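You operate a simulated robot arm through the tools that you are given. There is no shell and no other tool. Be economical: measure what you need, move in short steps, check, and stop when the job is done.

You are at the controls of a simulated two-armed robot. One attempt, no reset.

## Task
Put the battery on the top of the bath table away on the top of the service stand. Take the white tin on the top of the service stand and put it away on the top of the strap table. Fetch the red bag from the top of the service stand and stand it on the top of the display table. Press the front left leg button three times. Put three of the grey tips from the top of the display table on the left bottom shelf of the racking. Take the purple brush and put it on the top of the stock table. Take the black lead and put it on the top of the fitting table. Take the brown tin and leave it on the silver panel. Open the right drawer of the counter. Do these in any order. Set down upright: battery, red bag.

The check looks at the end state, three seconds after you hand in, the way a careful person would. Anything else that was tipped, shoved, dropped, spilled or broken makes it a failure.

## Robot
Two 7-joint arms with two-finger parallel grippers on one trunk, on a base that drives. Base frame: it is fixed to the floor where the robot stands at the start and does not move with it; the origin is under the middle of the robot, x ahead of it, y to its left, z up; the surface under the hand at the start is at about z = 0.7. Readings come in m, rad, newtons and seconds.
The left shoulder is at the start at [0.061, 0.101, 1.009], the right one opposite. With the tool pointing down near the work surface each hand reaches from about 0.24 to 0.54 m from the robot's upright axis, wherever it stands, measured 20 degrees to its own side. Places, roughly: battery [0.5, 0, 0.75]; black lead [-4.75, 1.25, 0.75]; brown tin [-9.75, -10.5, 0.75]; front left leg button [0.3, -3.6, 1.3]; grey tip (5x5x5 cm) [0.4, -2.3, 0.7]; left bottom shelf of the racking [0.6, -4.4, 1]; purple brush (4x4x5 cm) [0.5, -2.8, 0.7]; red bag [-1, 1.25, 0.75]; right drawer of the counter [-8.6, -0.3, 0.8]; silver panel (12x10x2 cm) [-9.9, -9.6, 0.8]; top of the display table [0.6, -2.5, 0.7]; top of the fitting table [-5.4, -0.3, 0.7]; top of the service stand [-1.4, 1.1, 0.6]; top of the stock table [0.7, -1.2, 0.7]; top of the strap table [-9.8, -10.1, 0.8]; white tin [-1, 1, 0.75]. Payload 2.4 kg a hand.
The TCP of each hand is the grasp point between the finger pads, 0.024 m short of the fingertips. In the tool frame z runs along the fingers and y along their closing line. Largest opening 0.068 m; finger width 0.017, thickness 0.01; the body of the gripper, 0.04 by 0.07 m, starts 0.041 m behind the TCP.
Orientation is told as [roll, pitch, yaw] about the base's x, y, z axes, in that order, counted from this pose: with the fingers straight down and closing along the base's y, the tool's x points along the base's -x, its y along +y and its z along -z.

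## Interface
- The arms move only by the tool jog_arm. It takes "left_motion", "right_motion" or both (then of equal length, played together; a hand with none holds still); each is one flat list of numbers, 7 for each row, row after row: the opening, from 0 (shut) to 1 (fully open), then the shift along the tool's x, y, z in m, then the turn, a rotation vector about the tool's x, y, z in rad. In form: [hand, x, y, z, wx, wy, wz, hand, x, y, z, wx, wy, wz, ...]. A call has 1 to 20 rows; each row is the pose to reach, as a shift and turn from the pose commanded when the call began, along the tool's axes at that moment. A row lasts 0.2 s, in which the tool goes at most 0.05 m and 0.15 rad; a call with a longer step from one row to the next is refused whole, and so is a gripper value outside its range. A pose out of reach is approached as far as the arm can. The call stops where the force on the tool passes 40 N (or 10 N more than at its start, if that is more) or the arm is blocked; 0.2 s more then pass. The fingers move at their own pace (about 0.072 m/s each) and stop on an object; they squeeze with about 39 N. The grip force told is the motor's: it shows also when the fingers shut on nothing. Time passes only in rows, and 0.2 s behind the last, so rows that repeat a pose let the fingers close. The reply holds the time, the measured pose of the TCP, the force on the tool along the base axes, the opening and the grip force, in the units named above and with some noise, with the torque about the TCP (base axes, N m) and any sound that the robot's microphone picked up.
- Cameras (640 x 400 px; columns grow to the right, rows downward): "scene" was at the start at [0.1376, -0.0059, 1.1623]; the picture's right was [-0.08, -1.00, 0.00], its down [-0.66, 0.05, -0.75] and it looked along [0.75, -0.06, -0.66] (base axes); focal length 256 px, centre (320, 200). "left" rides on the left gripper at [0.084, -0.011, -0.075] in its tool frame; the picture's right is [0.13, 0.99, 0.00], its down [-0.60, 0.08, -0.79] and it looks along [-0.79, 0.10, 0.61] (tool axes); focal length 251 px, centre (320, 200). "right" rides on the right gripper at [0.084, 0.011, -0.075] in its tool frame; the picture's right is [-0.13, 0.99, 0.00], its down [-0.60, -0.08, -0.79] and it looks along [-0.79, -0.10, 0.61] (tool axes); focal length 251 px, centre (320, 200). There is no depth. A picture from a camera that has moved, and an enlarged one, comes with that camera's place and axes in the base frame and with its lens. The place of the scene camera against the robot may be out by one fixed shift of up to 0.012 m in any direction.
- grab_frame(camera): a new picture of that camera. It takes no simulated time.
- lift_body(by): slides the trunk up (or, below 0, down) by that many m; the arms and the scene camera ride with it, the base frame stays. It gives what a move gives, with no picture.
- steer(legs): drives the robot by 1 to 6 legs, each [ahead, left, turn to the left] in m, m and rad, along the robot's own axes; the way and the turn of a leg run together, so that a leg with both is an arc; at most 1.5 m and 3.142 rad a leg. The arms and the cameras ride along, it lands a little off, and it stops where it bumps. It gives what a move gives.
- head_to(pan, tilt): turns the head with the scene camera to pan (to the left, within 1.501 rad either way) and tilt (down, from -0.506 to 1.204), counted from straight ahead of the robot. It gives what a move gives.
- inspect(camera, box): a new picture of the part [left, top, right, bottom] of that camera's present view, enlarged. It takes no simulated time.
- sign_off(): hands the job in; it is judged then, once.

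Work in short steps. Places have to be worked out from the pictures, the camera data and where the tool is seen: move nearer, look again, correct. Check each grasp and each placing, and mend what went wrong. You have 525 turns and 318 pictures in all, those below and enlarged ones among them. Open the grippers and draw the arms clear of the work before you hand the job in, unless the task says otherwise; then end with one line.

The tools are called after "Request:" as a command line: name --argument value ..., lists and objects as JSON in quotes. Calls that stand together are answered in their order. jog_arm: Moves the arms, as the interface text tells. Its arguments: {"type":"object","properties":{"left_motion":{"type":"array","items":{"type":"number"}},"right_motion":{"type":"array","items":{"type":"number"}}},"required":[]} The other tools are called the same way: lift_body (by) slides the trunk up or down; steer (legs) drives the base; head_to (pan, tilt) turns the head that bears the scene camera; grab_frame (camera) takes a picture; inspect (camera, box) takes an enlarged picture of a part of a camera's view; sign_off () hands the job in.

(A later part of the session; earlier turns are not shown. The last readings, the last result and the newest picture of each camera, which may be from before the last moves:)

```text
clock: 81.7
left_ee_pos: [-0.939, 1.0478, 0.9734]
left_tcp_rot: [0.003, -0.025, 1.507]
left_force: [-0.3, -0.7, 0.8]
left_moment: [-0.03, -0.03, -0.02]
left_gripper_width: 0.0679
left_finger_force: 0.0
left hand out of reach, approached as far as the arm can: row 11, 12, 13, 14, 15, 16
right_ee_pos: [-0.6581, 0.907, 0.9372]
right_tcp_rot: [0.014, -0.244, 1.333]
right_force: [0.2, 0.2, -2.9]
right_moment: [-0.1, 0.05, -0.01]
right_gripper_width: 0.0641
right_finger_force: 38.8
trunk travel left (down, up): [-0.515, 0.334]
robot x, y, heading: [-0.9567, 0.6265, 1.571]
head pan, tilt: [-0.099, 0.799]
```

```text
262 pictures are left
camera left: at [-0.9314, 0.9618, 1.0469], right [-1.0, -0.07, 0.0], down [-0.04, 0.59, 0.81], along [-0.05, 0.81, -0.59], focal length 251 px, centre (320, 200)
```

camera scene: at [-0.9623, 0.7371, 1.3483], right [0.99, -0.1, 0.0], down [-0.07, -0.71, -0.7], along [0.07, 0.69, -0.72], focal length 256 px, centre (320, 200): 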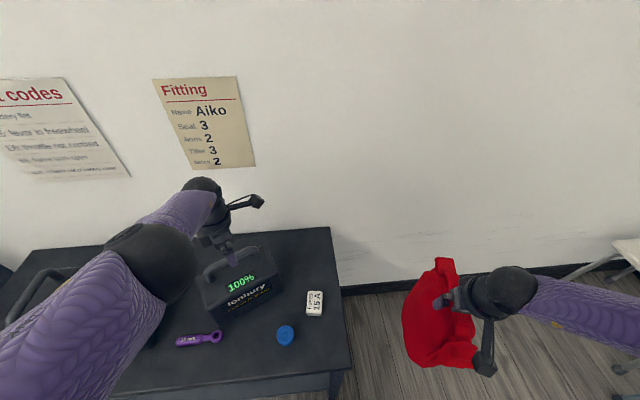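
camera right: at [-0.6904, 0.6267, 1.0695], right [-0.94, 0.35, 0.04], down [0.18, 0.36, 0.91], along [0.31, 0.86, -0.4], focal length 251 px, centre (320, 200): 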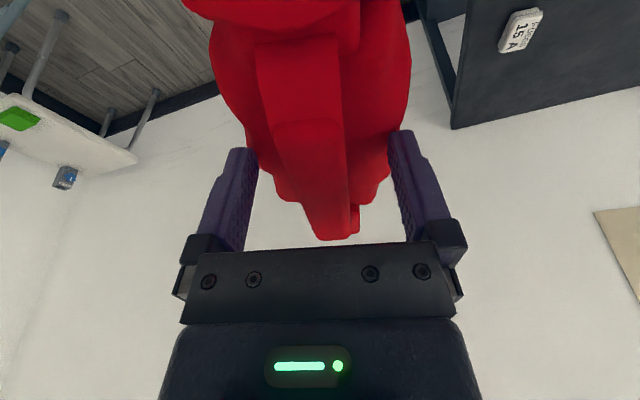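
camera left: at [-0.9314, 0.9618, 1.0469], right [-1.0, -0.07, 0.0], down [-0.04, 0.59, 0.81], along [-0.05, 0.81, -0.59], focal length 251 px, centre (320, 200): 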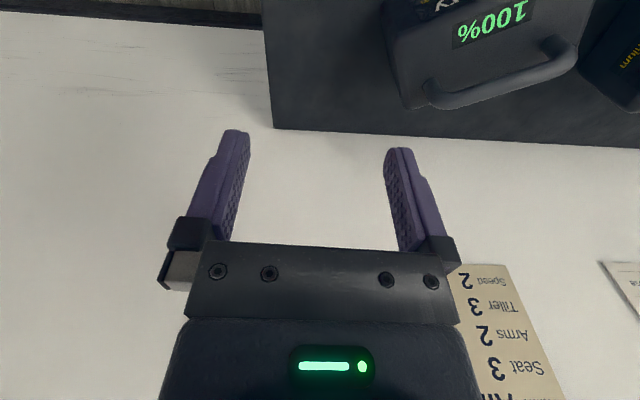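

The left hand is above the tin. I descend partway and pull back a little so that the camera can see it.

Request:
jog_arm --left_motion '[1, 0.012, 0.001, 0.04, 0, 0.006, 0, 1, 0.024, 0.002, 0.08, 0, 0.012, 0, 1, 0.036, 0.003, 0.12, 0, 0.018, 0, 1, 0.06, 0.003, 0.16, 0, 0.025, 0]'

Request:
grab_frame --camera "left"

Request:
inspect --camera "scene" --box '[230, 200, 400, 350]'

```text
clock: 82.7
left_ee_pos: [-0.9644, 0.977, 0.8507]
left_tcp_rot: [0.005, -0.006, 1.509]
left_force: [0.8, -0.4, 0.8]
left_moment: [-0.02, 0.04, 0.0]
left_gripper_width: 0.0679
left_finger_force: 0.1
left hand out of reach, approached as far as the arm can: row 1, 2, 3, 4
right_ee_pos: [-0.6569, 0.9088, 0.9378]
right_tcp_rot: [0.011, -0.244, 1.333]
right_force: [-0.9, -0.3, -4.0]
right_moment: [-0.08, 0.02, 0.01]
right_gripper_width: 0.0642
right_finger_force: 39.4
trunk travel left (down, up): [-0.515, 0.334]
robot x, y, heading: [-0.9596, 0.6243, 1.567]
head pan, tilt: [-0.099, 0.799]
```

```text
261 pictures are left
camera left: at [-0.958, 0.893, 0.925], right [-1.0, -0.07, 0.0], down [-0.04, 0.6, 0.8], along [-0.06, 0.79, -0.61], focal length 251 px, centre (320, 200)
```

left: 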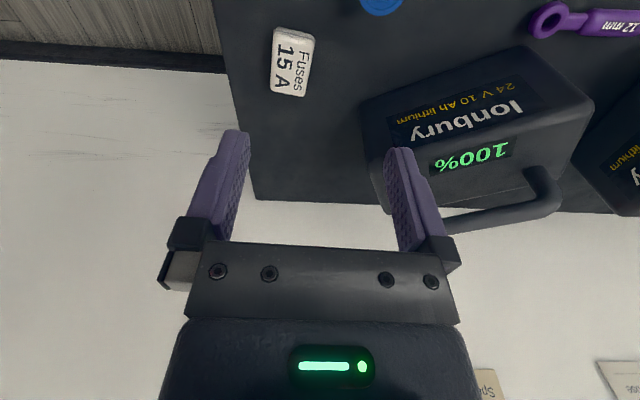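

```text
2.67 times, centred on (315, 275) of scene
camera zoom: at [-0.962, 0.7266, 1.4487], right [0.99, -0.1, 0.0], down [-0.07, -0.71, -0.7], along [0.07, 0.69, -0.72], focal length 682 px, centre (333, 0)
```

zoom: 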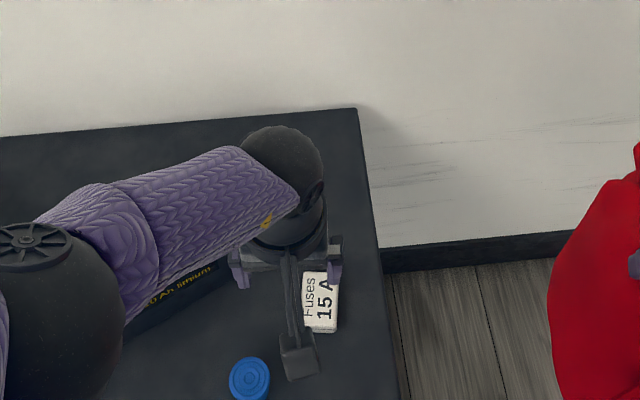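

The left arm is at its inner limit here. I step 0.13 m right so the tin lies on its side, then approach at yaw 1.34 (tin's axis).

Request:
steer --legs '[[0, -0.15, 0]]'

Request:
jog_arm --left_motion '[1, -0.008, 0.03, 0.025, 0, 0.001, 0.04, 1, -0.016, 0.06, 0.05, 0, 0.002, 0.08, 1, -0.024, 0.09, 0.075, 0, 0.004, 0.12, 1, -0.033, 0.13, 0.1, 0, 0.006, 0.163]'

Request:
grab_frame --camera "left"

```text
clock: 84.1
left_ee_pos: [-0.8166, 0.9775, 0.8498]
left_tcp_rot: [0.002, -0.004, 1.509]
left_force: [0.1, -0.6, 1.1]
left_moment: [-0.03, 0.04, 0.02]
left_gripper_width: 0.0678
left_finger_force: 0.0
right_ee_pos: [-0.5081, 0.9088, 0.9373]
right_tcp_rot: [0.012, -0.245, 1.334]
right_force: [0.7, 0.1, -3.1]
right_moment: [-0.06, 0.04, 0.02]
right_gripper_width: 0.0641
right_finger_force: 38.9
trunk travel left (down, up): [-0.515, 0.334]
robot x, y, heading: [-0.8109, 0.6246, 1.571]
head pan, tilt: [-0.099, 0.799]
```

```text
clock: 85.1
left_ee_pos: [-0.9202, 0.9772, 0.8101]
left_tcp_rot: [0.003, -0.001, 1.36]
left_force: [-0.3, 0.7, -0.5]
left_moment: [0.02, -0.01, -0.02]
left_gripper_width: 0.0678
left_finger_force: 0.0
left hand out of reach, approached as far as the arm can: row 1, 2, 3, 4
right_ee_pos: [-0.5111, 0.9079, 0.9373]
right_tcp_rot: [0.01, -0.243, 1.333]
right_force: [0.0, 0.4, -3.8]
right_moment: [-0.11, 0.03, 0.01]
right_gripper_width: 0.064
right_finger_force: 38.4
trunk travel left (down, up): [-0.515, 0.334]
robot x, y, heading: [-0.8119, 0.6249, 1.569]
head pan, tilt: [-0.099, 0.799]
```

```text
259 pictures are left
camera left: at [-0.926, 0.8939, 0.8848], right [-1.0, 0.08, 0.0], down [0.05, 0.61, 0.79], along [0.06, 0.79, -0.61], focal length 251 px, centre (320, 200)
```

left: 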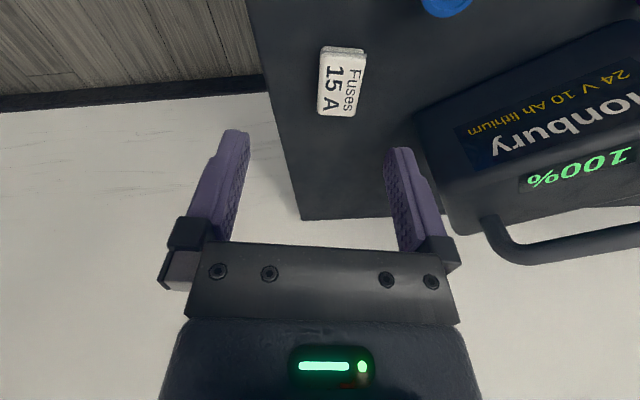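

The hand needs the trunk lower. I lower it 0.12 m and then align over the tin at [-0.937, 1.02].

Request:
lift_body --by -0.1

Request:
jog_arm --left_motion '[1, -0.02, 0.013, 0, 0, 0, 0, 1, -0.038, 0.026, 0, 0, 0, 0]'

Request:
grab_frame --camera "left"

```text
clock: 86.4
left_ee_pos: [-0.915, 0.9781, 0.7102]
left_tcp_rot: [0.004, 0.001, 1.347]
left_force: [0.4, -0.1, -0.1]
left_moment: [0.0, -0.01, 0.02]
left_gripper_width: 0.068
left_finger_force: 0.0
right_ee_pos: [-0.5099, 0.908, 0.8373]
right_tcp_rot: [0.012, -0.245, 1.333]
right_force: [-0.1, -0.2, 0.4]
right_moment: [-0.06, -0.02, -0.01]
right_gripper_width: 0.0493
right_finger_force: 17.4
trunk travel left (down, up): [-0.415, 0.434]
robot x, y, heading: [-0.8075, 0.6293, 1.572]
head pan, tilt: [-0.099, 0.799]
```

```text
clock: 87.0
left_ee_pos: [-0.927, 0.9845, 0.7131]
left_tcp_rot: [0.004, 0.004, 1.347]
left_force: [-0.3, 0.0, 0.4]
left_moment: [0.0, -0.01, -0.02]
left_gripper_width: 0.0682
left_finger_force: 0.1
left hand out of reach, approached as far as the arm can: row 1, 2
right_ee_pos: [-0.5107, 0.9074, 0.8367]
right_tcp_rot: [0.012, -0.244, 1.332]
right_force: [0.3, -1.0, -3.1]
right_moment: [-0.08, 0.03, 0.0]
right_gripper_width: 0.0214
right_finger_force: 39.2
trunk travel left (down, up): [-0.415, 0.434]
robot x, y, heading: [-0.8101, 0.6228, 1.569]
head pan, tilt: [-0.099, 0.799]
```

```text
258 pictures are left
camera left: at [-0.9346, 0.9016, 0.7884], right [-1.0, 0.09, 0.0], down [0.06, 0.61, 0.79], along [0.07, 0.79, -0.61], focal length 251 px, centre (320, 200)
```

left: 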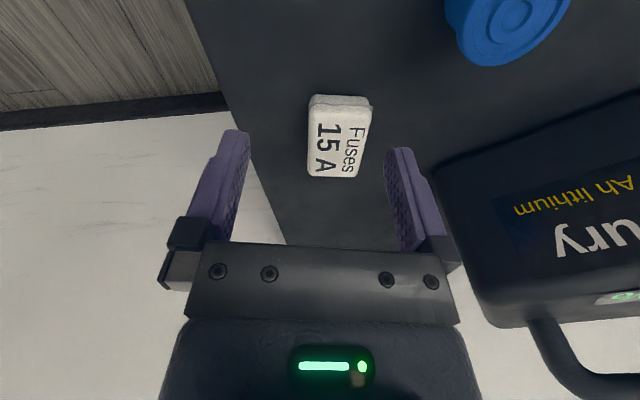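

The right grip jumped to 0.021 m with the 3 N weight still there: it seems to have slid onto the strip. I check.

Request:
grab_frame --camera "right"

Request:
grab_frame --camera "scene"

```text
257 pictures are left
camera right: at [-0.5425, 0.8121, 0.8897], right [-0.93, 0.35, 0.04], down [0.18, 0.36, 0.91], along [0.31, 0.86, -0.4], focal length 251 px, centre (320, 200)
```

right: 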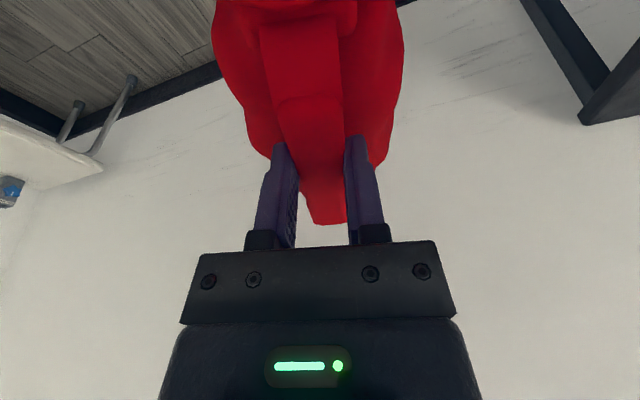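

```text
256 pictures are left
camera scene: at [-0.8145, 0.7367, 1.3483], right [0.99, -0.1, 0.0], down [-0.07, -0.71, -0.7], along [0.07, 0.69, -0.72], focal length 256 px, centre (320, 200)
```

scene: 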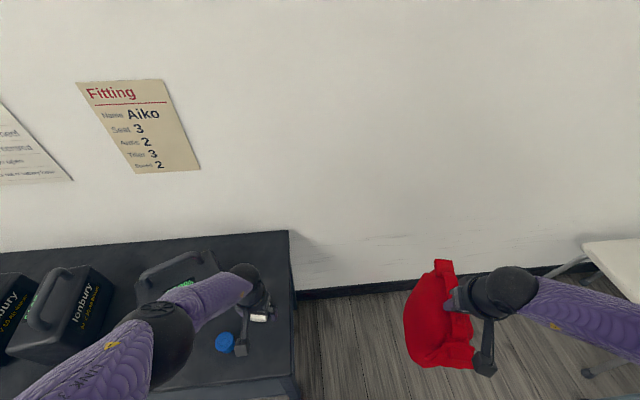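

The bag now hangs properly by its strip — a firmer hold. Back to the tin: aligning sideways, then lowering by the trunk.

Request:
jog_arm --left_motion '[1, -0.01, 0.009, -0.005, 0, 0, 0, 1, -0.0285, 0.0188, -0.01, 0, 0, 0]'

Request:
grab_frame --camera "left"

```text
clock: 87.6
left_ee_pos: [-0.9377, 0.9973, 0.729]
left_tcp_rot: [0.005, 0.004, 1.346]
left_force: [0.1, -0.2, 0.5]
left_moment: [0.02, -0.02, 0.03]
left_gripper_width: 0.068
left_finger_force: 0.0
left hand out of reach, approached as far as the arm can: row 2
right_ee_pos: [-0.5093, 0.9085, 0.8373]
right_tcp_rot: [0.011, -0.244, 1.332]
right_force: [-0.5, -0.2, -3.2]
right_moment: [-0.11, 0.02, -0.02]
right_gripper_width: 0.0218
right_finger_force: 38.0
trunk travel left (down, up): [-0.415, 0.434]
robot x, y, heading: [-0.8088, 0.6248, 1.57]
head pan, tilt: [-0.099, 0.799]
```

```text
255 pictures are left
camera left: at [-0.9435, 0.9148, 0.804], right [-1.0, 0.09, 0.0], down [0.06, 0.61, 0.79], along [0.07, 0.79, -0.61], focal length 251 px, centre (320, 200)
```

left: 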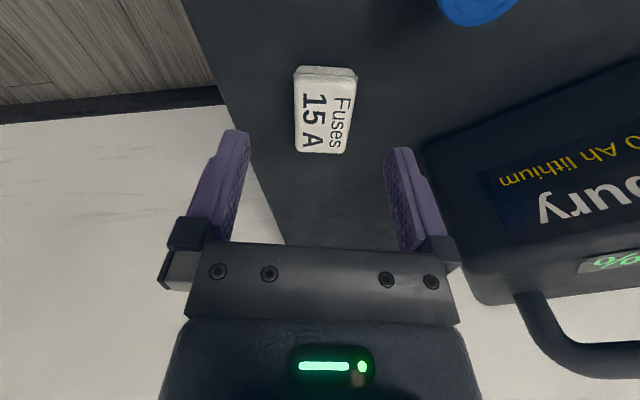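

Aligned in x and 2 cm short along the tin, fine. Lowering the trunk 0.08 m to straddle it.

Request:
lift_body --by -0.08

Request:
jog_arm --left_motion '[1, -0.01, 0, 0, 0, 0, 0, 1, -0.018, 0, 0, 0, 0, 0]'

Request:
grab_frame --camera "left"

```text
clock: 88.8
left_ee_pos: [-0.9387, 0.9972, 0.6488]
left_tcp_rot: [0.004, 0.002, 1.349]
left_force: [0.8, -0.5, 0.0]
left_moment: [0.04, -0.01, -0.02]
left_gripper_width: 0.068
left_finger_force: 0.0
right_ee_pos: [-0.5095, 0.9073, 0.7572]
right_tcp_rot: [0.011, -0.245, 1.333]
right_force: [0.0, 0.0, -3.4]
right_moment: [-0.07, 0.05, -0.01]
right_gripper_width: 0.0214
right_finger_force: 38.5
trunk travel left (down, up): [-0.335, 0.514]
robot x, y, heading: [-0.8095, 0.6276, 1.565]
head pan, tilt: [-0.099, 0.799]
```

```text
clock: 89.4
left_ee_pos: [-0.9341, 1.0142, 0.6502]
left_tcp_rot: [0.003, 0.001, 1.348]
left_force: [1.0, -0.7, 0.6]
left_moment: [-0.01, 0.02, -0.03]
left_gripper_width: 0.0679
left_finger_force: 0.1
right_ee_pos: [-0.5093, 0.9069, 0.7562]
right_tcp_rot: [0.012, -0.245, 1.335]
right_force: [0.3, 0.1, -3.5]
right_moment: [-0.1, 0.04, 0.01]
right_gripper_width: 0.0216
right_finger_force: 38.5
trunk travel left (down, up): [-0.335, 0.514]
robot x, y, heading: [-0.8085, 0.6277, 1.566]
head pan, tilt: [-0.099, 0.799]
```

```text
254 pictures are left
camera left: at [-0.9409, 0.9315, 0.7251], right [-1.0, 0.09, 0.0], down [0.06, 0.61, 0.79], along [0.07, 0.79, -0.61], focal length 251 px, centre (320, 200)
```

left: 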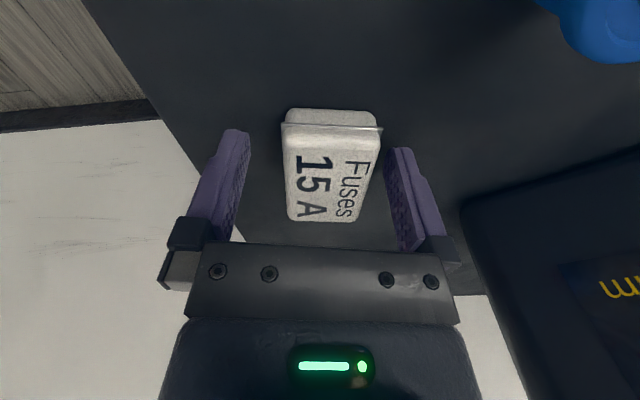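

The tin sits centred between the fingers. Closing and lifting slightly.

Request:
jog_arm --left_motion '[0, 0, 0, 0, 0, 0, 0, 0, 0, 0, 0, 0, 0, 0, 0, 0, 0, 0, 0, 0, 0]'

Request:
lift_body --by 0.1

Request:
grab_frame --camera "left"

```text
clock: 90.2
left_ee_pos: [-0.9331, 1.0141, 0.6497]
left_tcp_rot: [0.002, 0.002, 1.348]
left_force: [0.7, 0.6, 1.2]
left_moment: [0.01, 0.0, 0.01]
left_gripper_width: 0.0418
left_finger_force: 39.1
right_ee_pos: [-0.5098, 0.9074, 0.7563]
right_tcp_rot: [0.011, -0.244, 1.334]
right_force: [-0.1, 1.1, -3.5]
right_moment: [-0.09, 0.03, -0.03]
right_gripper_width: 0.0213
right_finger_force: 38.8
trunk travel left (down, up): [-0.335, 0.514]
robot x, y, heading: [-0.8143, 0.6262, 1.571]
head pan, tilt: [-0.099, 0.799]
```

```text
clock: 91.5
left_ee_pos: [-0.9328, 1.0238, 0.7665]
left_tcp_rot: [0.014, -0.042, 1.348]
left_force: [0.6, 0.1, -0.6]
left_moment: [0.03, 0.05, 0.02]
left_gripper_width: 0.0416
left_finger_force: 38.5
right_ee_pos: [-0.5098, 0.9069, 0.8565]
right_tcp_rot: [0.013, -0.243, 1.334]
right_force: [-0.5, -0.4, -4.2]
right_moment: [-0.12, -0.01, 0.02]
right_gripper_width: 0.0215
right_finger_force: 38.3
trunk travel left (down, up): [-0.435, 0.414]
robot x, y, heading: [-0.8092, 0.6265, 1.568]
head pan, tilt: [-0.099, 0.799]
```

```text
253 pictures are left
camera left: at [-0.9413, 0.9377, 0.8374], right [-1.0, 0.09, 0.01], down [0.06, 0.57, 0.82], along [0.07, 0.82, -0.57], focal length 251 px, centre (320, 200)
```

left: 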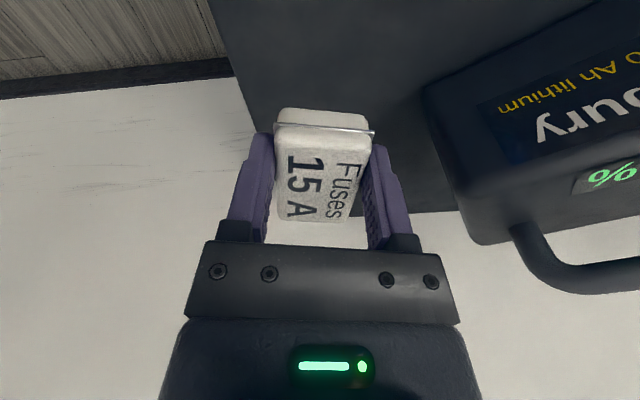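

The tin is held. Next the red bag to the display table: I back off, turn to face +x, and move sideways down the aisle to about [-0.45, -2.3], then look.

Request:
steer --legs '[[-0.45, 0, 0], [0, 0, -1.57], [0.17, -1.25, 0], [0.17, -1.25, 0]]'

Request:
head_to --pan 0 --tilt 0.6

Request:
grab_frame --camera "scene"

```text
clock: 109.9
left_ee_pos: [-0.0685, -2.1756, 0.7656]
left_tcp_rot: [0.013, -0.042, -0.221]
left_force: [-0.2, -1.0, -1.8]
left_moment: [-0.02, -0.01, 0.02]
left_gripper_width: 0.0412
left_finger_force: 39.5
right_ee_pos: [-0.1853, -2.5994, 0.8553]
right_tcp_rot: [0.01, -0.245, -0.235]
right_force: [0.1, 1.0, -4.3]
right_moment: [0.05, 0.09, 0.02]
right_gripper_width: 0.0214
right_finger_force: 38.0
trunk travel left (down, up): [-0.435, 0.414]
robot x, y, heading: [-0.4699, -2.2994, 0.0]
head pan, tilt: [-0.099, 0.799]
```

```text
clock: 110.6
left_ee_pos: [-0.0682, -2.1747, 0.7674]
left_tcp_rot: [0.015, -0.043, -0.221]
left_force: [0.4, -0.7, -0.5]
left_moment: [0.02, 0.02, 0.03]
left_gripper_width: 0.041
left_finger_force: 38.9
right_ee_pos: [-0.1849, -2.6003, 0.8574]
right_tcp_rot: [0.012, -0.242, -0.235]
right_force: [0.4, -0.1, -3.2]
right_moment: [0.04, 0.08, 0.0]
right_gripper_width: 0.0214
right_finger_force: 39.2
trunk travel left (down, up): [-0.435, 0.414]
robot x, y, heading: [-0.4705, -2.2999, -0.002]
head pan, tilt: [0.0, 0.6]
```

```text
252 pictures are left
camera scene: at [-0.3636, -2.2983, 1.3852], right [0.0, -1.0, 0.0], down [-0.57, 0.0, -0.82], along [0.82, 0.0, -0.57], focal length 256 px, centre (320, 200)
```

scene: 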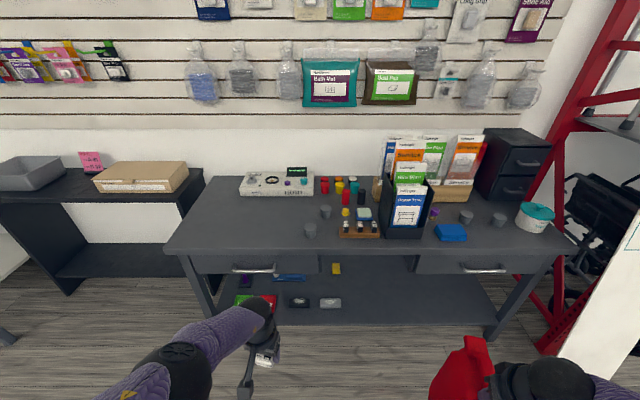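

The display table is ahead, stock table to its left, racking at right. I zoom in on the table top.

Request:
inspect --camera "scene" --box '[220, 160, 400, 270]'

Request:
inspect --camera "scene" --box '[370, 130, 580, 270]'

```text
3.56 times, centred on (310, 215) of scene
camera zoom: at [-0.3636, -2.2983, 1.3852], right [0.0, -1.0, 0.0], down [-0.57, 0.0, -0.82], along [0.82, 0.0, -0.57], focal length 910 px, centre (356, 147)
```

zoom: 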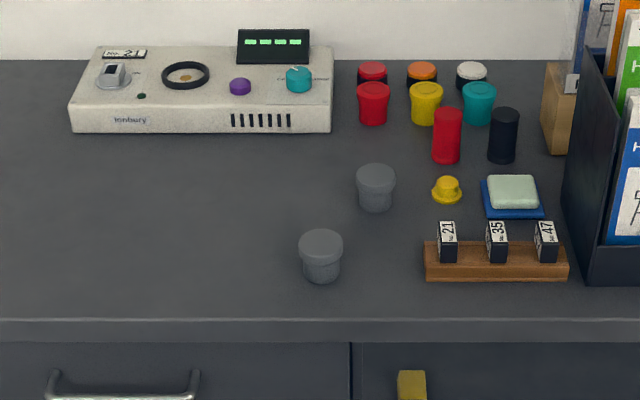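

```text
2.86 times, centred on (475, 200) of scene
camera zoom: at [-0.3636, -2.2983, 1.3852], right [0.0, -1.0, 0.0], down [-0.57, 0.0, -0.82], along [0.82, 0.0, -0.57], focal length 731 px, centre (-123, 200)
```

zoom: 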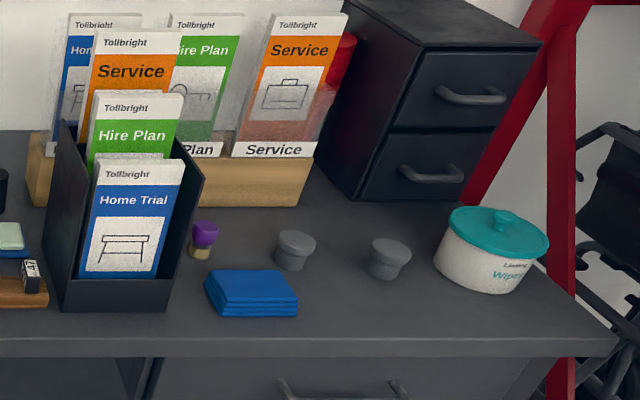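

Free space is at the left front of the table. I'll stand the bag at about [0.48, -2.02]. I raise the trunk, extend the right hand, and sidestep; the final lowering is done with the trunk.

Request:
lift_body --by 0.2

Request:
jog_arm --right_motion '[0, -0.035, 0.029, 0.0085, 0, 0, 0, 0, -0.069, 0.058, 0.017, 0, 0, 0, 0, -0.104, 0.087, 0.0255, 0, 0, 0, 0, -0.138, 0.116, 0.034, 0, 0, 0]'

Request:
steer --legs '[[0, 0.5, 0], [0.45, 0, 0]]'

Request:
grab_frame --camera "scene"

Request:
grab_frame --camera "right"

```text
clock: 112.8
left_ee_pos: [-0.0624, -2.1751, 0.9801]
left_tcp_rot: [0.022, -0.08, -0.22]
left_force: [0.1, 0.4, -0.4]
left_moment: [0.01, 0.03, -0.01]
left_gripper_width: 0.0411
left_finger_force: 39.0
right_ee_pos: [-0.1838, -2.5993, 1.0558]
right_tcp_rot: [0.013, -0.245, -0.235]
right_force: [0.4, -0.3, -2.8]
right_moment: [-0.02, 0.09, 0.0]
right_gripper_width: 0.0217
right_finger_force: 38.1
trunk travel left (down, up): [-0.635, 0.214]
robot x, y, heading: [-0.4711, -2.2979, 0.0]
head pan, tilt: [0.0, 0.6]
```

```text
clock: 113.8
left_ee_pos: [-0.0613, -2.1731, 0.9811]
left_tcp_rot: [0.02, -0.078, -0.223]
left_force: [0.7, 0.3, -0.7]
left_moment: [-0.02, 0.08, -0.01]
left_gripper_width: 0.0416
left_finger_force: 38.7
right_ee_pos: [-0.0166, -2.5175, 1.0597]
right_tcp_rot: [0.011, -0.244, -0.231]
right_force: [-0.2, -0.5, -2.7]
right_moment: [0.02, 0.13, 0.01]
right_gripper_width: 0.0212
right_finger_force: 37.9
trunk travel left (down, up): [-0.635, 0.214]
robot x, y, heading: [-0.468, -2.2982, -0.0]
head pan, tilt: [0.0, 0.6]
```

```text
clock: 119.0
left_ee_pos: [0.4005, -1.6866, 0.9812]
left_tcp_rot: [0.023, -0.079, -0.23]
left_force: [-0.6, 0.1, 0.0]
left_moment: [0.03, 0.01, 0.0]
left_gripper_width: 0.0414
left_finger_force: 39.3
right_ee_pos: [0.4412, -2.0332, 1.0586]
right_tcp_rot: [0.013, -0.243, -0.244]
right_force: [-0.8, -0.6, -3.0]
right_moment: [0.0, 0.09, -0.02]
right_gripper_width: 0.0216
right_finger_force: 38.7
trunk travel left (down, up): [-0.635, 0.214]
robot x, y, heading: [-0.0014, -1.8103, -0.007]
head pan, tilt: [0.0, 0.6]
```

```text
249 pictures are left
camera scene: at [0.0847, -1.8075, 1.5857], right [-0.01, -1.0, 0.0], down [-0.57, 0.0, -0.82], along [0.82, -0.01, -0.57], focal length 256 px, centre (320, 200)
```

scene: 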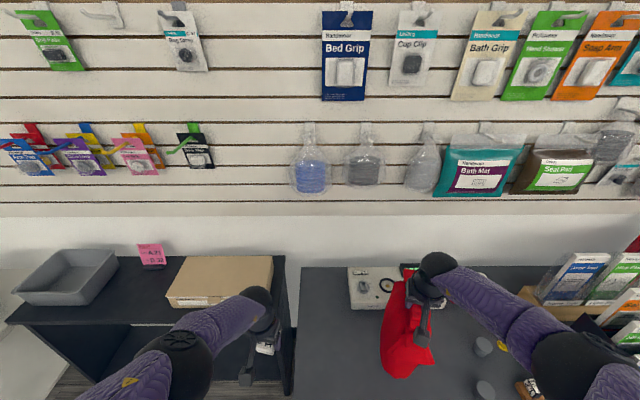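

```text
248 pictures are left
camera right: at [0.3479, -1.9985, 1.1108], right [0.36, 0.93, 0.04], down [0.36, -0.18, 0.91], along [0.86, -0.31, -0.4], focal length 251 px, centre (320, 200)
```

right: 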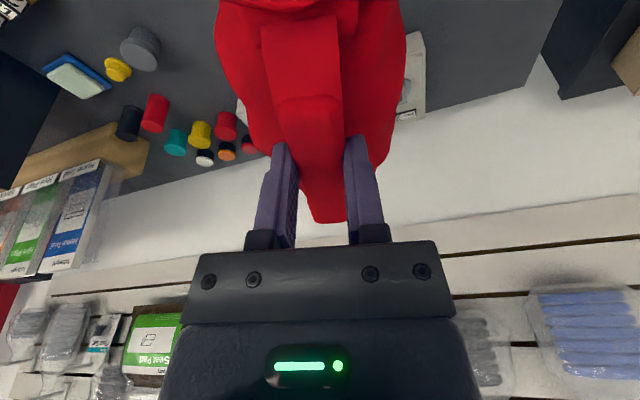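

Clear of the meter device behind. Lowering the trunk toward contact.

Request:
lift_body --by -0.08

Request:
inspect --camera "scene" --box '[340, 230, 500, 400]'

Request:
lift_body --by -0.008

```text
clock: 120.0
left_ee_pos: [0.3991, -1.6866, 0.9098]
left_tcp_rot: [0.02, -0.082, -0.23]
left_force: [0.0, 0.5, -2.0]
left_moment: [0.01, -0.02, -0.01]
left_gripper_width: 0.041
left_finger_force: 38.9
right_ee_pos: [0.4435, -2.0318, 0.991]
right_tcp_rot: [0.016, -0.254, -0.246]
right_force: [-7.8, 2.5, 19.7]
right_moment: [-0.44, 0.27, -0.16]
right_gripper_width: 0.0215
right_finger_force: 38.6
trunk travel left (down, up): [-0.564, 0.286]
robot x, y, heading: [-0.0076, -1.8062, -0.01]
head pan, tilt: [0.0, 0.6]
stopped: the force on the tool passed its limit at 56 N (the readings are from after the stop); the commanded pose is now the measured one
```

```text
2.35 times, centred on (420, 315) of scene
camera zoom: at [0.085, -1.8067, 1.5144], right [-0.01, -1.0, 0.0], down [-0.56, 0.0, -0.83], along [0.83, -0.01, -0.56], focal length 602 px, centre (85, -71)
```

zoom: 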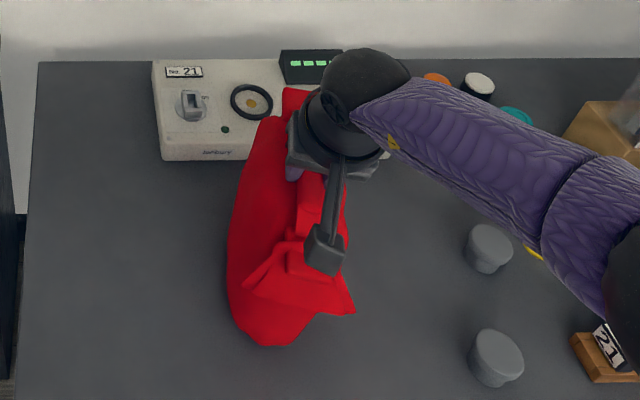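

```text
clock: 120.4
left_ee_pos: [0.3985, -1.6874, 0.906]
left_tcp_rot: [0.021, -0.082, -0.231]
left_force: [0.0, 0.5, -0.7]
left_moment: [0.04, 0.02, 0.03]
left_gripper_width: 0.0415
left_finger_force: 38.9
right_ee_pos: [0.4448, -2.0305, 0.9902]
right_tcp_rot: [0.021, -0.26, -0.248]
right_force: [-2.9, 2.9, 20.5]
right_moment: [-0.03, 0.52, -0.09]
right_gripper_width: 0.0217
right_finger_force: 38.7
trunk travel left (down, up): [-0.56, 0.29]
robot x, y, heading: [-0.008, -1.8074, -0.007]
head pan, tilt: [0.0, 0.6]
stopped: the force on the tool passed its limit at 49 N (the readings are from after the stop); the commanded pose is now the measured one
```

Contact: bag bottom rests on the table. I relieve the pressure by 5 mm and check force before opening.

Request:
lift_body --by 0.006

```text
clock: 121.0
left_ee_pos: [0.3997, -1.6874, 0.9112]
left_tcp_rot: [0.021, -0.079, -0.23]
left_force: [-1.4, -0.7, 0.5]
left_moment: [0.0, -0.02, 0.01]
left_gripper_width: 0.0413
left_finger_force: 39.0
right_ee_pos: [0.445, -2.0306, 0.9946]
right_tcp_rot: [0.019, -0.254, -0.248]
right_force: [0.1, 0.4, -3.1]
right_moment: [0.03, 0.12, 0.0]
right_gripper_width: 0.0217
right_finger_force: 38.4
trunk travel left (down, up): [-0.566, 0.284]
robot x, y, heading: [-0.0057, -1.8079, -0.008]
head pan, tilt: [0.0, 0.6]
```

Request:
lift_body --by -0.004

Request:
jog_arm --right_motion '[0.35, 0, 0, 0, 0, 0, 0, 0.5, 0, 0, 0, 0, 0, 0, 0.7, 0, 0, 0, 0, 0, 0, 1, 0, 0, 0, 0, 0, 0, 1, 0, 0, 0, 0, 0, 0, 1, 0, 0, 0, 0, 0, 0]'

Request:
inspect --camera "scene" --box '[340, 230, 500, 400]'

Request:
grab_frame --camera "right"

```text
clock: 121.5
left_ee_pos: [0.3994, -1.6874, 0.9078]
left_tcp_rot: [0.021, -0.078, -0.229]
left_force: [0.3, 0.1, -0.3]
left_moment: [-0.01, 0.01, -0.02]
left_gripper_width: 0.0411
left_finger_force: 39.0
right_ee_pos: [0.4452, -2.031, 0.9919]
right_tcp_rot: [0.019, -0.256, -0.247]
right_force: [-1.5, 0.0, 4.8]
right_moment: [-0.42, -0.31, -0.13]
right_gripper_width: 0.0215
right_finger_force: 38.2
trunk travel left (down, up): [-0.562, 0.288]
robot x, y, heading: [-0.0035, -1.8086, -0.012]
head pan, tilt: [0.0, 0.6]
```

```text
clock: 122.9
left_ee_pos: [0.4009, -1.6863, 0.9069]
left_tcp_rot: [0.022, -0.079, -0.232]
left_force: [-0.8, 0.2, -0.7]
left_moment: [0.03, -0.03, 0.0]
left_gripper_width: 0.041
left_finger_force: 39.2
right_ee_pos: [0.4462, -2.0314, 0.9911]
right_tcp_rot: [0.019, -0.257, -0.249]
right_force: [-0.6, -0.5, 0.2]
right_moment: [0.0, 0.0, 0.0]
right_gripper_width: 0.068
right_finger_force: 0.0
trunk travel left (down, up): [-0.562, 0.288]
robot x, y, heading: [-0.0068, -1.8088, -0.009]
head pan, tilt: [0.0, 0.6]
```

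```text
2.35 times, centred on (420, 315) of scene
camera zoom: at [0.0868, -1.8075, 1.5124], right [-0.01, -1.0, 0.0], down [-0.57, 0.0, -0.82], along [0.82, -0.01, -0.57], focal length 602 px, centre (85, -71)
```

zoom: 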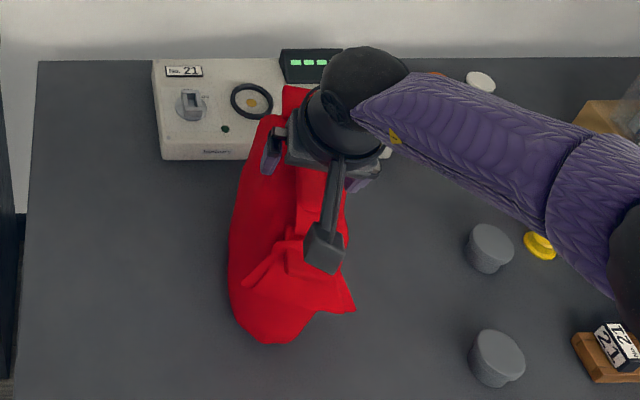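

```text
245 pictures are left
camera right: at [0.3512, -1.9981, 1.0423], right [0.36, 0.93, 0.05], down [0.35, -0.18, 0.92], along [0.87, -0.31, -0.39], focal length 251 px, centre (320, 200)
```

right: 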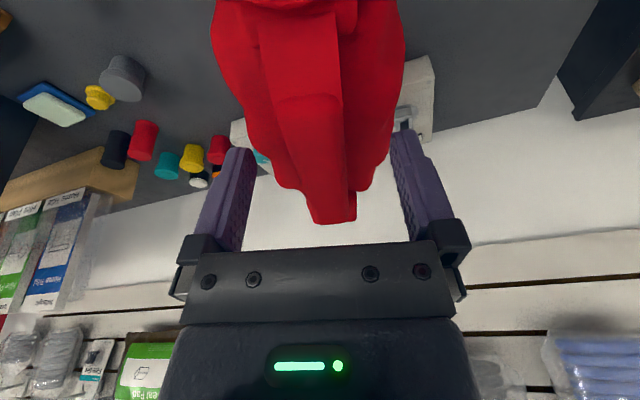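

Released and standing. I raise straight up and back away to verify.

Request:
lift_body --by 0.12

Request:
steer --legs '[[-0.35, 0, 0]]'

Request:
grab_frame --camera "scene"

```text
clock: 124.4
left_ee_pos: [0.3995, -1.6875, 1.0286]
left_tcp_rot: [0.022, -0.081, -0.23]
left_force: [-0.3, 0.1, -1.4]
left_moment: [-0.01, 0.03, -0.04]
left_gripper_width: 0.0412
left_finger_force: 38.9
right_ee_pos: [0.446, -2.0309, 1.1122]
right_tcp_rot: [0.02, -0.256, -0.246]
right_force: [0.9, -0.2, -0.3]
right_moment: [-0.01, 0.02, 0.02]
right_gripper_width: 0.068
right_finger_force: 0.0
trunk travel left (down, up): [-0.682, 0.168]
robot x, y, heading: [-0.0024, -1.8084, -0.009]
head pan, tilt: [0.0, 0.6]
```

```text
clock: 126.6
left_ee_pos: [0.0512, -1.6824, 1.0278]
left_tcp_rot: [0.022, -0.081, -0.223]
left_force: [0.3, -0.6, -1.0]
left_moment: [0.02, 0.0, -0.01]
left_gripper_width: 0.0413
left_finger_force: 38.8
right_ee_pos: [0.0991, -2.0278, 1.1113]
right_tcp_rot: [0.019, -0.255, -0.242]
right_force: [0.1, 0.3, 0.1]
right_moment: [0.04, -0.02, -0.01]
right_gripper_width: 0.0682
right_finger_force: 0.0
trunk travel left (down, up): [-0.682, 0.168]
robot x, y, heading: [-0.3522, -1.8031, -0.001]
head pan, tilt: [0.0, 0.6]
```

```text
244 pictures are left
camera scene: at [-0.2653, -1.8048, 1.6325], right [0.0, -1.0, 0.0], down [-0.56, 0.0, -0.83], along [0.83, 0.0, -0.56], focal length 256 px, centre (320, 200)
```

scene: 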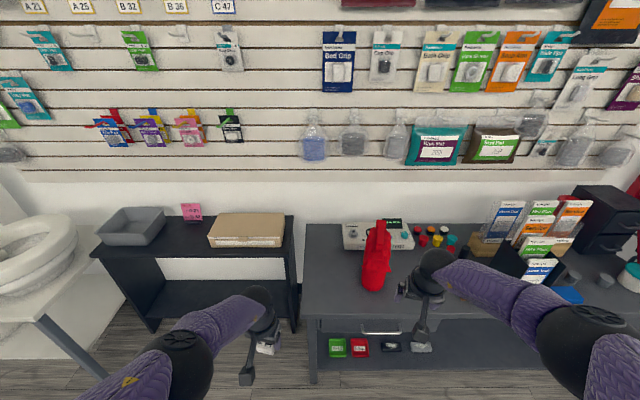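

The bag stands upright. Next the purple brush with the right hand: I raise/retract the left hand (with the tin), level the right hand, and drive to the brush.

Request:
jog_arm --left_motion '[0, 0.015, 0.015, -0.037, 0, 0.01, 0, 0, 0.03, 0.03, -0.074, 0, 0.02, 0, 0, 0.045, 0.045, -0.111, 0, 0.03, 0, 0, 0.06, 0.06, -0.148, 0, 0.045, 0, 0, 0.075, 0.075, -0.185, 0, 0.055, 0, 0, 0.09, 0.09, -0.222, 0, 0.07, 0, 0, 0.106, 0.105, -0.259, 0, 0.08, 0]' --right_motion '[1, 0, 0, 0, 0, 0.06, 0, 1, 0, 0, 0, 0, 0.12, 0, 1, 0, 0, 0, 0, 0.18, 0, 1, 0, 0, 0, 0.019, 0.255, 0, 1, 0, 0, 0, 0.019, 0.255, 0, 1, 0, 0, 0, 0.019, 0.255, 0, 1, 0, 0, 0, 0.019, 0.255, 0]'

Request:
steer --legs '[[0, -0.8, 0], [0.2, 0, 0]]'

Request:
lift_body --by -0.3

Request:
grab_frame --camera "scene"

Request:
grab_frame --camera "right"

```text
clock: 128.2
left_ee_pos: [-0.0508, -1.5578, 1.2805]
left_tcp_rot: [0.022, 0.002, -0.223]
left_force: [-0.3, 1.0, -1.0]
left_moment: [0.02, 0.02, -0.02]
left_gripper_width: 0.0411
left_finger_force: 38.8
right_ee_pos: [0.0878, -2.0241, 1.1154]
right_tcp_rot: [-0.001, -0.001, -0.24]
right_force: [0.7, 0.7, 1.0]
right_moment: [-0.02, 0.02, -0.01]
right_gripper_width: 0.0679
right_finger_force: 0.0
right hand out of reach, approached as far as the arm can: row 3, 4, 5, 6, 7
trunk travel left (down, up): [-0.682, 0.168]
robot x, y, heading: [-0.3535, -1.8017, -0.002]
head pan, tilt: [0.0, 0.6]
```

```text
clock: 133.8
left_ee_pos: [0.1495, -2.3703, 1.2795]
left_tcp_rot: [0.022, 0.001, -0.229]
left_force: [0.0, -0.6, -0.5]
left_moment: [0.02, 0.03, -0.02]
left_gripper_width: 0.0412
left_finger_force: 39.0
right_ee_pos: [0.2853, -2.8361, 1.1154]
right_tcp_rot: [-0.004, 0.002, -0.244]
right_force: [-0.2, -0.5, 0.3]
right_moment: [0.0, 0.01, 0.0]
right_gripper_width: 0.0682
right_finger_force: 0.0
trunk travel left (down, up): [-0.682, 0.168]
robot x, y, heading: [-0.1574, -2.6204, -0.012]
head pan, tilt: [0.0, 0.6]
```

```text
clock: 136.8
left_ee_pos: [0.1482, -2.3696, 0.9797]
left_tcp_rot: [0.021, 0.0, -0.227]
left_force: [-0.1, -1.0, 0.2]
left_moment: [0.03, 0.0, 0.0]
left_gripper_width: 0.0413
left_finger_force: 38.8
right_ee_pos: [0.284, -2.8365, 0.8163]
right_tcp_rot: [0.0, 0.002, -0.243]
right_force: [-0.9, -0.9, 0.7]
right_moment: [-0.01, 0.02, 0.02]
right_gripper_width: 0.0679
right_finger_force: 0.0
trunk travel left (down, up): [-0.382, 0.468]
robot x, y, heading: [-0.154, -2.6166, -0.008]
head pan, tilt: [0.0, 0.6]
```

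```text
243 pictures are left
camera scene: at [-0.0442, -2.6154, 1.3316], right [-0.01, -1.0, 0.0], down [-0.57, 0.0, -0.82], along [0.82, -0.01, -0.57], focal length 256 px, centre (320, 200)
```

scene: 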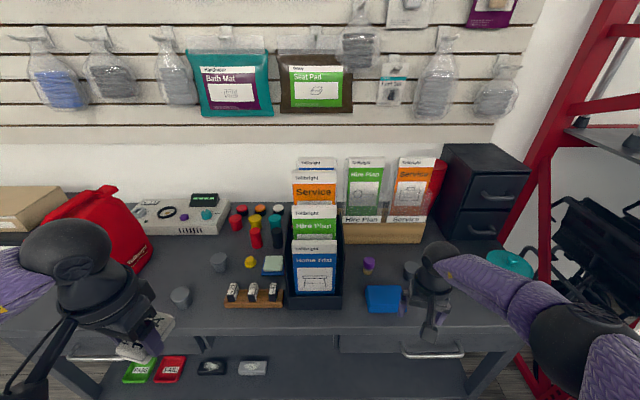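

```text
242 pictures are left
camera right: at [0.2057, -2.8065, 0.8909], right [0.37, 0.93, 0.0], down [0.57, -0.22, 0.79], along [0.74, -0.29, -0.61], focal length 251 px, centre (320, 200)
```

right: 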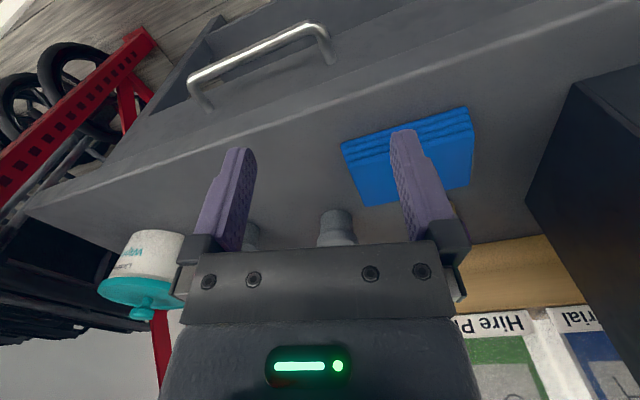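

The brush is at about [0.495, -2.775]. I drive 0.13 closer and bring the right hand above it at yaw 0.

Request:
steer --legs '[[0.13, 0, 0]]'

Request:
jog_arm --right_motion '[1, -0.016, 0.02, 0, 0, 0, -0.06, 1, -0.032, 0.04, 0, 0, 0, -0.12, 1, -0.048, 0.06, 0, 0, 0, -0.18, 1, -0.064, 0.0786, 0, 0, 0, -0.243]'

Request:
grab_frame --camera "right"

Request:
inspect --camera "scene" --box '[300, 220, 480, 360]'

```text
clock: 138.0
left_ee_pos: [0.2754, -2.3707, 0.9791]
left_tcp_rot: [0.022, 0.001, -0.225]
left_force: [-0.3, 0.0, -0.2]
left_moment: [0.01, 0.0, -0.03]
left_gripper_width: 0.0413
left_finger_force: 39.0
right_ee_pos: [0.4131, -2.836, 0.8152]
right_tcp_rot: [-0.003, -0.001, -0.243]
right_force: [0.5, 0.8, 0.2]
right_moment: [-0.03, -0.01, -0.01]
right_gripper_width: 0.068
right_finger_force: 0.0
trunk travel left (down, up): [-0.382, 0.468]
robot x, y, heading: [-0.0277, -2.618, -0.006]
head pan, tilt: [0.0, 0.6]
```

```text
clock: 139.0
left_ee_pos: [0.2748, -2.3712, 0.9796]
left_tcp_rot: [0.02, 0.001, -0.226]
left_force: [0.7, -0.5, -0.4]
left_moment: [-0.01, 0.0, 0.03]
left_gripper_width: 0.0412
left_finger_force: 39.2
right_ee_pos: [0.4228, -2.804, 0.8058]
right_tcp_rot: [-0.005, -0.007, -0.028]
right_force: [-0.6, 0.4, -0.3]
right_moment: [0.0, 0.01, 0.02]
right_gripper_width: 0.0681
right_finger_force: 0.0
right hand out of reach, approached as far as the arm can: row 2, 3, 4
trunk travel left (down, up): [-0.382, 0.468]
robot x, y, heading: [-0.0224, -2.6152, -0.004]
head pan, tilt: [0.0, 0.6]
```

```text
241 pictures are left
camera right: at [0.3384, -2.79, 0.8796], right [0.16, 0.99, 0.0], down [0.6, -0.09, 0.8], along [0.79, -0.13, -0.6], focal length 251 px, centre (320, 200)
```

right: 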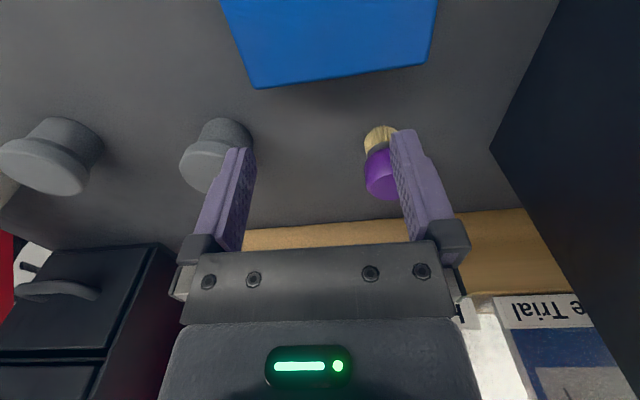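

```text
2.86 times, centred on (390, 290) of scene
camera zoom: at [0.0835, -2.617, 1.3316], right [-0.01, -1.0, 0.0], down [-0.56, 0.0, -0.83], along [0.82, 0.0, -0.56], focal length 731 px, centre (120, -57)
```

zoom: 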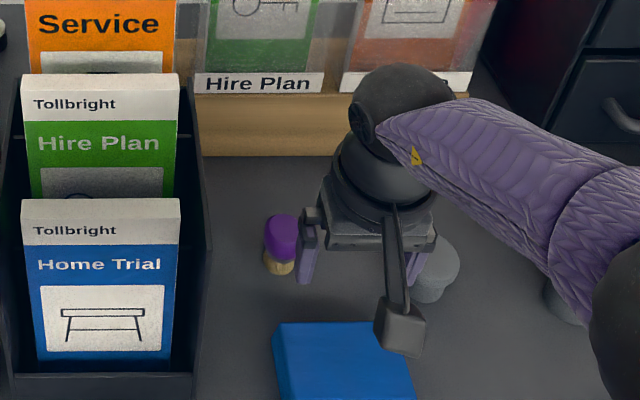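

Brush at [0.49, -2.762], 5 cm clear of the brochure holder. I drive 0.05 ahead and shift the hand over it.

Request:
steer --legs '[[0.05, 0, 0]]'

Request:
jog_arm --right_motion '[1, -0.008, 0.02, 0, 0, 0.003, -0.014, 1, -0.017, 0.042, 0, 0, 0.007, -0.028]'

Request:
grab_frame --camera "right"

```text
clock: 140.0
left_ee_pos: [0.3268, -2.3709, 0.9791]
left_tcp_rot: [0.021, 0.0, -0.224]
left_force: [-0.4, 0.1, -0.7]
left_moment: [0.01, 0.01, 0.01]
left_gripper_width: 0.0412
left_finger_force: 38.9
right_ee_pos: [0.4733, -2.8035, 0.8043]
right_tcp_rot: [-0.003, -0.005, -0.029]
right_force: [0.2, 0.0, -0.5]
right_moment: [-0.01, 0.02, -0.04]
right_gripper_width: 0.0681
right_finger_force: 0.0
trunk travel left (down, up): [-0.382, 0.468]
robot x, y, heading: [0.0247, -2.6201, -0.006]
head pan, tilt: [0.0, 0.6]
```

```text
clock: 140.6
left_ee_pos: [0.3267, -2.3707, 0.9795]
left_tcp_rot: [0.02, 0.001, -0.226]
left_force: [-0.7, 1.2, -0.4]
left_moment: [0.0, 0.0, 0.02]
left_gripper_width: 0.0412
left_finger_force: 39.0
right_ee_pos: [0.4766, -2.772, 0.8058]
right_tcp_rot: [-0.007, -0.001, -0.008]
right_force: [-0.2, 0.7, 0.6]
right_moment: [-0.04, 0.0, -0.01]
right_gripper_width: 0.0679
right_finger_force: 0.1
right hand out of reach, approached as far as the arm can: row 2
trunk travel left (down, up): [-0.382, 0.468]
robot x, y, heading: [0.0229, -2.6154, -0.001]
head pan, tilt: [0.0, 0.6]
```

```text
239 pictures are left
camera right: at [0.394, -2.7609, 0.8809], right [0.14, 0.99, -0.01], down [0.6, -0.08, 0.79], along [0.79, -0.11, -0.61], focal length 251 px, centre (320, 200)
```

right: 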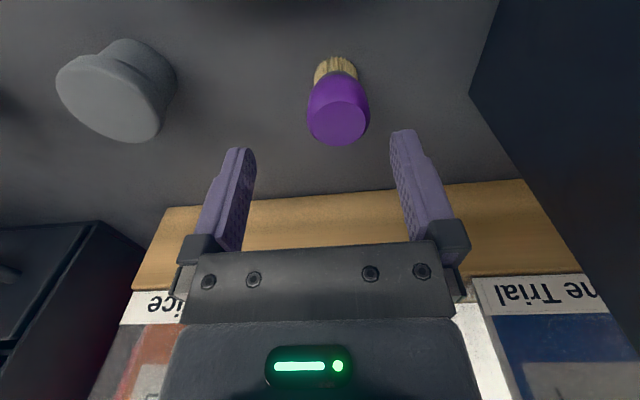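

Aligned within ~1 cm. Correct and descend to z≈0.735.

Request:
jog_arm --right_motion '[1, -0.004, 0.006, 0.02, 0, 0, 0, 1, -0.009, 0.01, 0.045, 0, 0, 0, 1, -0.0135, 0.01, 0.068, 0, 0, 0]'

Request:
grab_frame --camera "right"

```text
clock: 141.4
left_ee_pos: [0.3273, -2.3714, 0.9798]
left_tcp_rot: [0.021, 0.001, -0.223]
left_force: [-0.6, 0.0, -1.4]
left_moment: [0.01, -0.02, 0.01]
left_gripper_width: 0.0416
left_finger_force: 39.5
right_ee_pos: [0.4615, -2.7609, 0.7706]
right_tcp_rot: [-0.008, 0.001, -0.002]
right_force: [0.6, 0.6, 0.0]
right_moment: [-0.01, -0.02, -0.01]
right_gripper_width: 0.0681
right_finger_force: 0.1
right hand out of reach, approached as far as the arm can: row 1, 2, 3
trunk travel left (down, up): [-0.382, 0.468]
robot x, y, heading: [0.0274, -2.6151, -0.004]
head pan, tilt: [0.0, 0.6]
```

```text
238 pictures are left
camera right: at [0.3774, -2.7506, 0.8465], right [0.13, 0.99, -0.01], down [0.6, -0.07, 0.79], along [0.79, -0.11, -0.61], focal length 251 px, centre (320, 200)
```

right: 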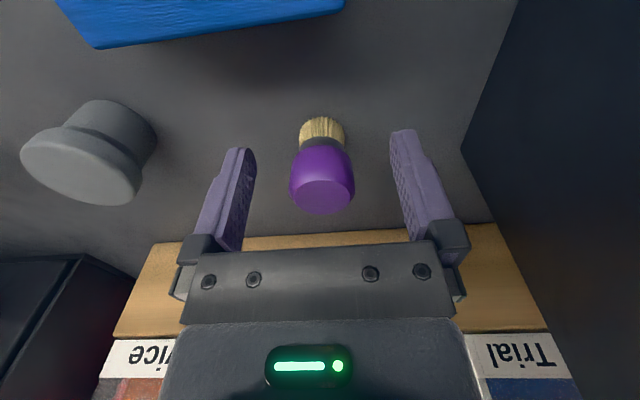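

The shoulder is too high for this. I raise the hand 5 cm while pushing forward, then lower the trunk instead.

Request:
jog_arm --right_motion '[1, -0.012, -0.001, -0.03, 0, 0, 0, 1, -0.028, -0.001, -0.05, 0, 0, 0]'

Request:
lift_body --by -0.05

Request:
grab_frame --camera "right"

```text
clock: 142.0
left_ee_pos: [0.3277, -2.3711, 0.9794]
left_tcp_rot: [0.021, 0.0, -0.226]
left_force: [0.5, 0.3, -0.9]
left_moment: [-0.01, -0.01, 0.05]
left_gripper_width: 0.0411
left_finger_force: 39.2
right_ee_pos: [0.4862, -2.7643, 0.8223]
right_tcp_rot: [-0.005, 0.001, -0.001]
right_force: [-1.0, -0.1, 0.8]
right_moment: [0.04, -0.01, 0.01]
right_gripper_width: 0.0679
right_finger_force: 0.1
trunk travel left (down, up): [-0.382, 0.468]
robot x, y, heading: [0.0203, -2.6191, -0.004]
head pan, tilt: [0.0, 0.6]
```

```text
clock: 142.9
left_ee_pos: [0.3248, -2.3699, 0.9301]
left_tcp_rot: [0.02, -0.002, -0.224]
left_force: [0.3, -0.5, -0.2]
left_moment: [0.02, 0.01, -0.03]
left_gripper_width: 0.041
left_finger_force: 38.8
right_ee_pos: [0.487, -2.7641, 0.7728]
right_tcp_rot: [-0.005, 0.002, -0.002]
right_force: [-0.8, -0.5, 0.8]
right_moment: [0.04, 0.03, -0.02]
right_gripper_width: 0.0681
right_finger_force: 0.1
trunk travel left (down, up): [-0.332, 0.518]
robot x, y, heading: [0.0221, -2.6201, -0.005]
head pan, tilt: [0.0, 0.6]
```

```text
237 pictures are left
camera right: at [0.4038, -2.7526, 0.8471], right [0.13, 0.99, -0.01], down [0.6, -0.08, 0.79], along [0.79, -0.11, -0.61], focal length 251 px, centre (320, 200)
```

right: 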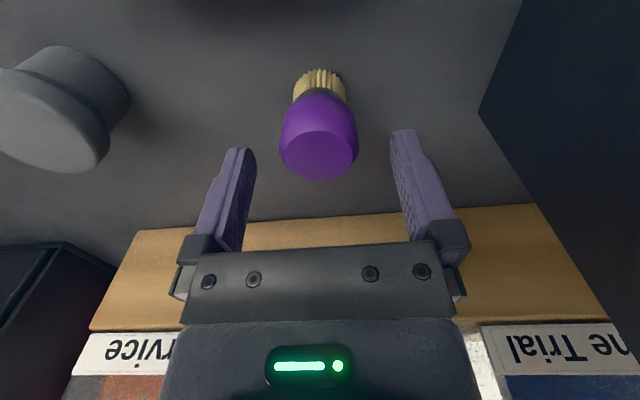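

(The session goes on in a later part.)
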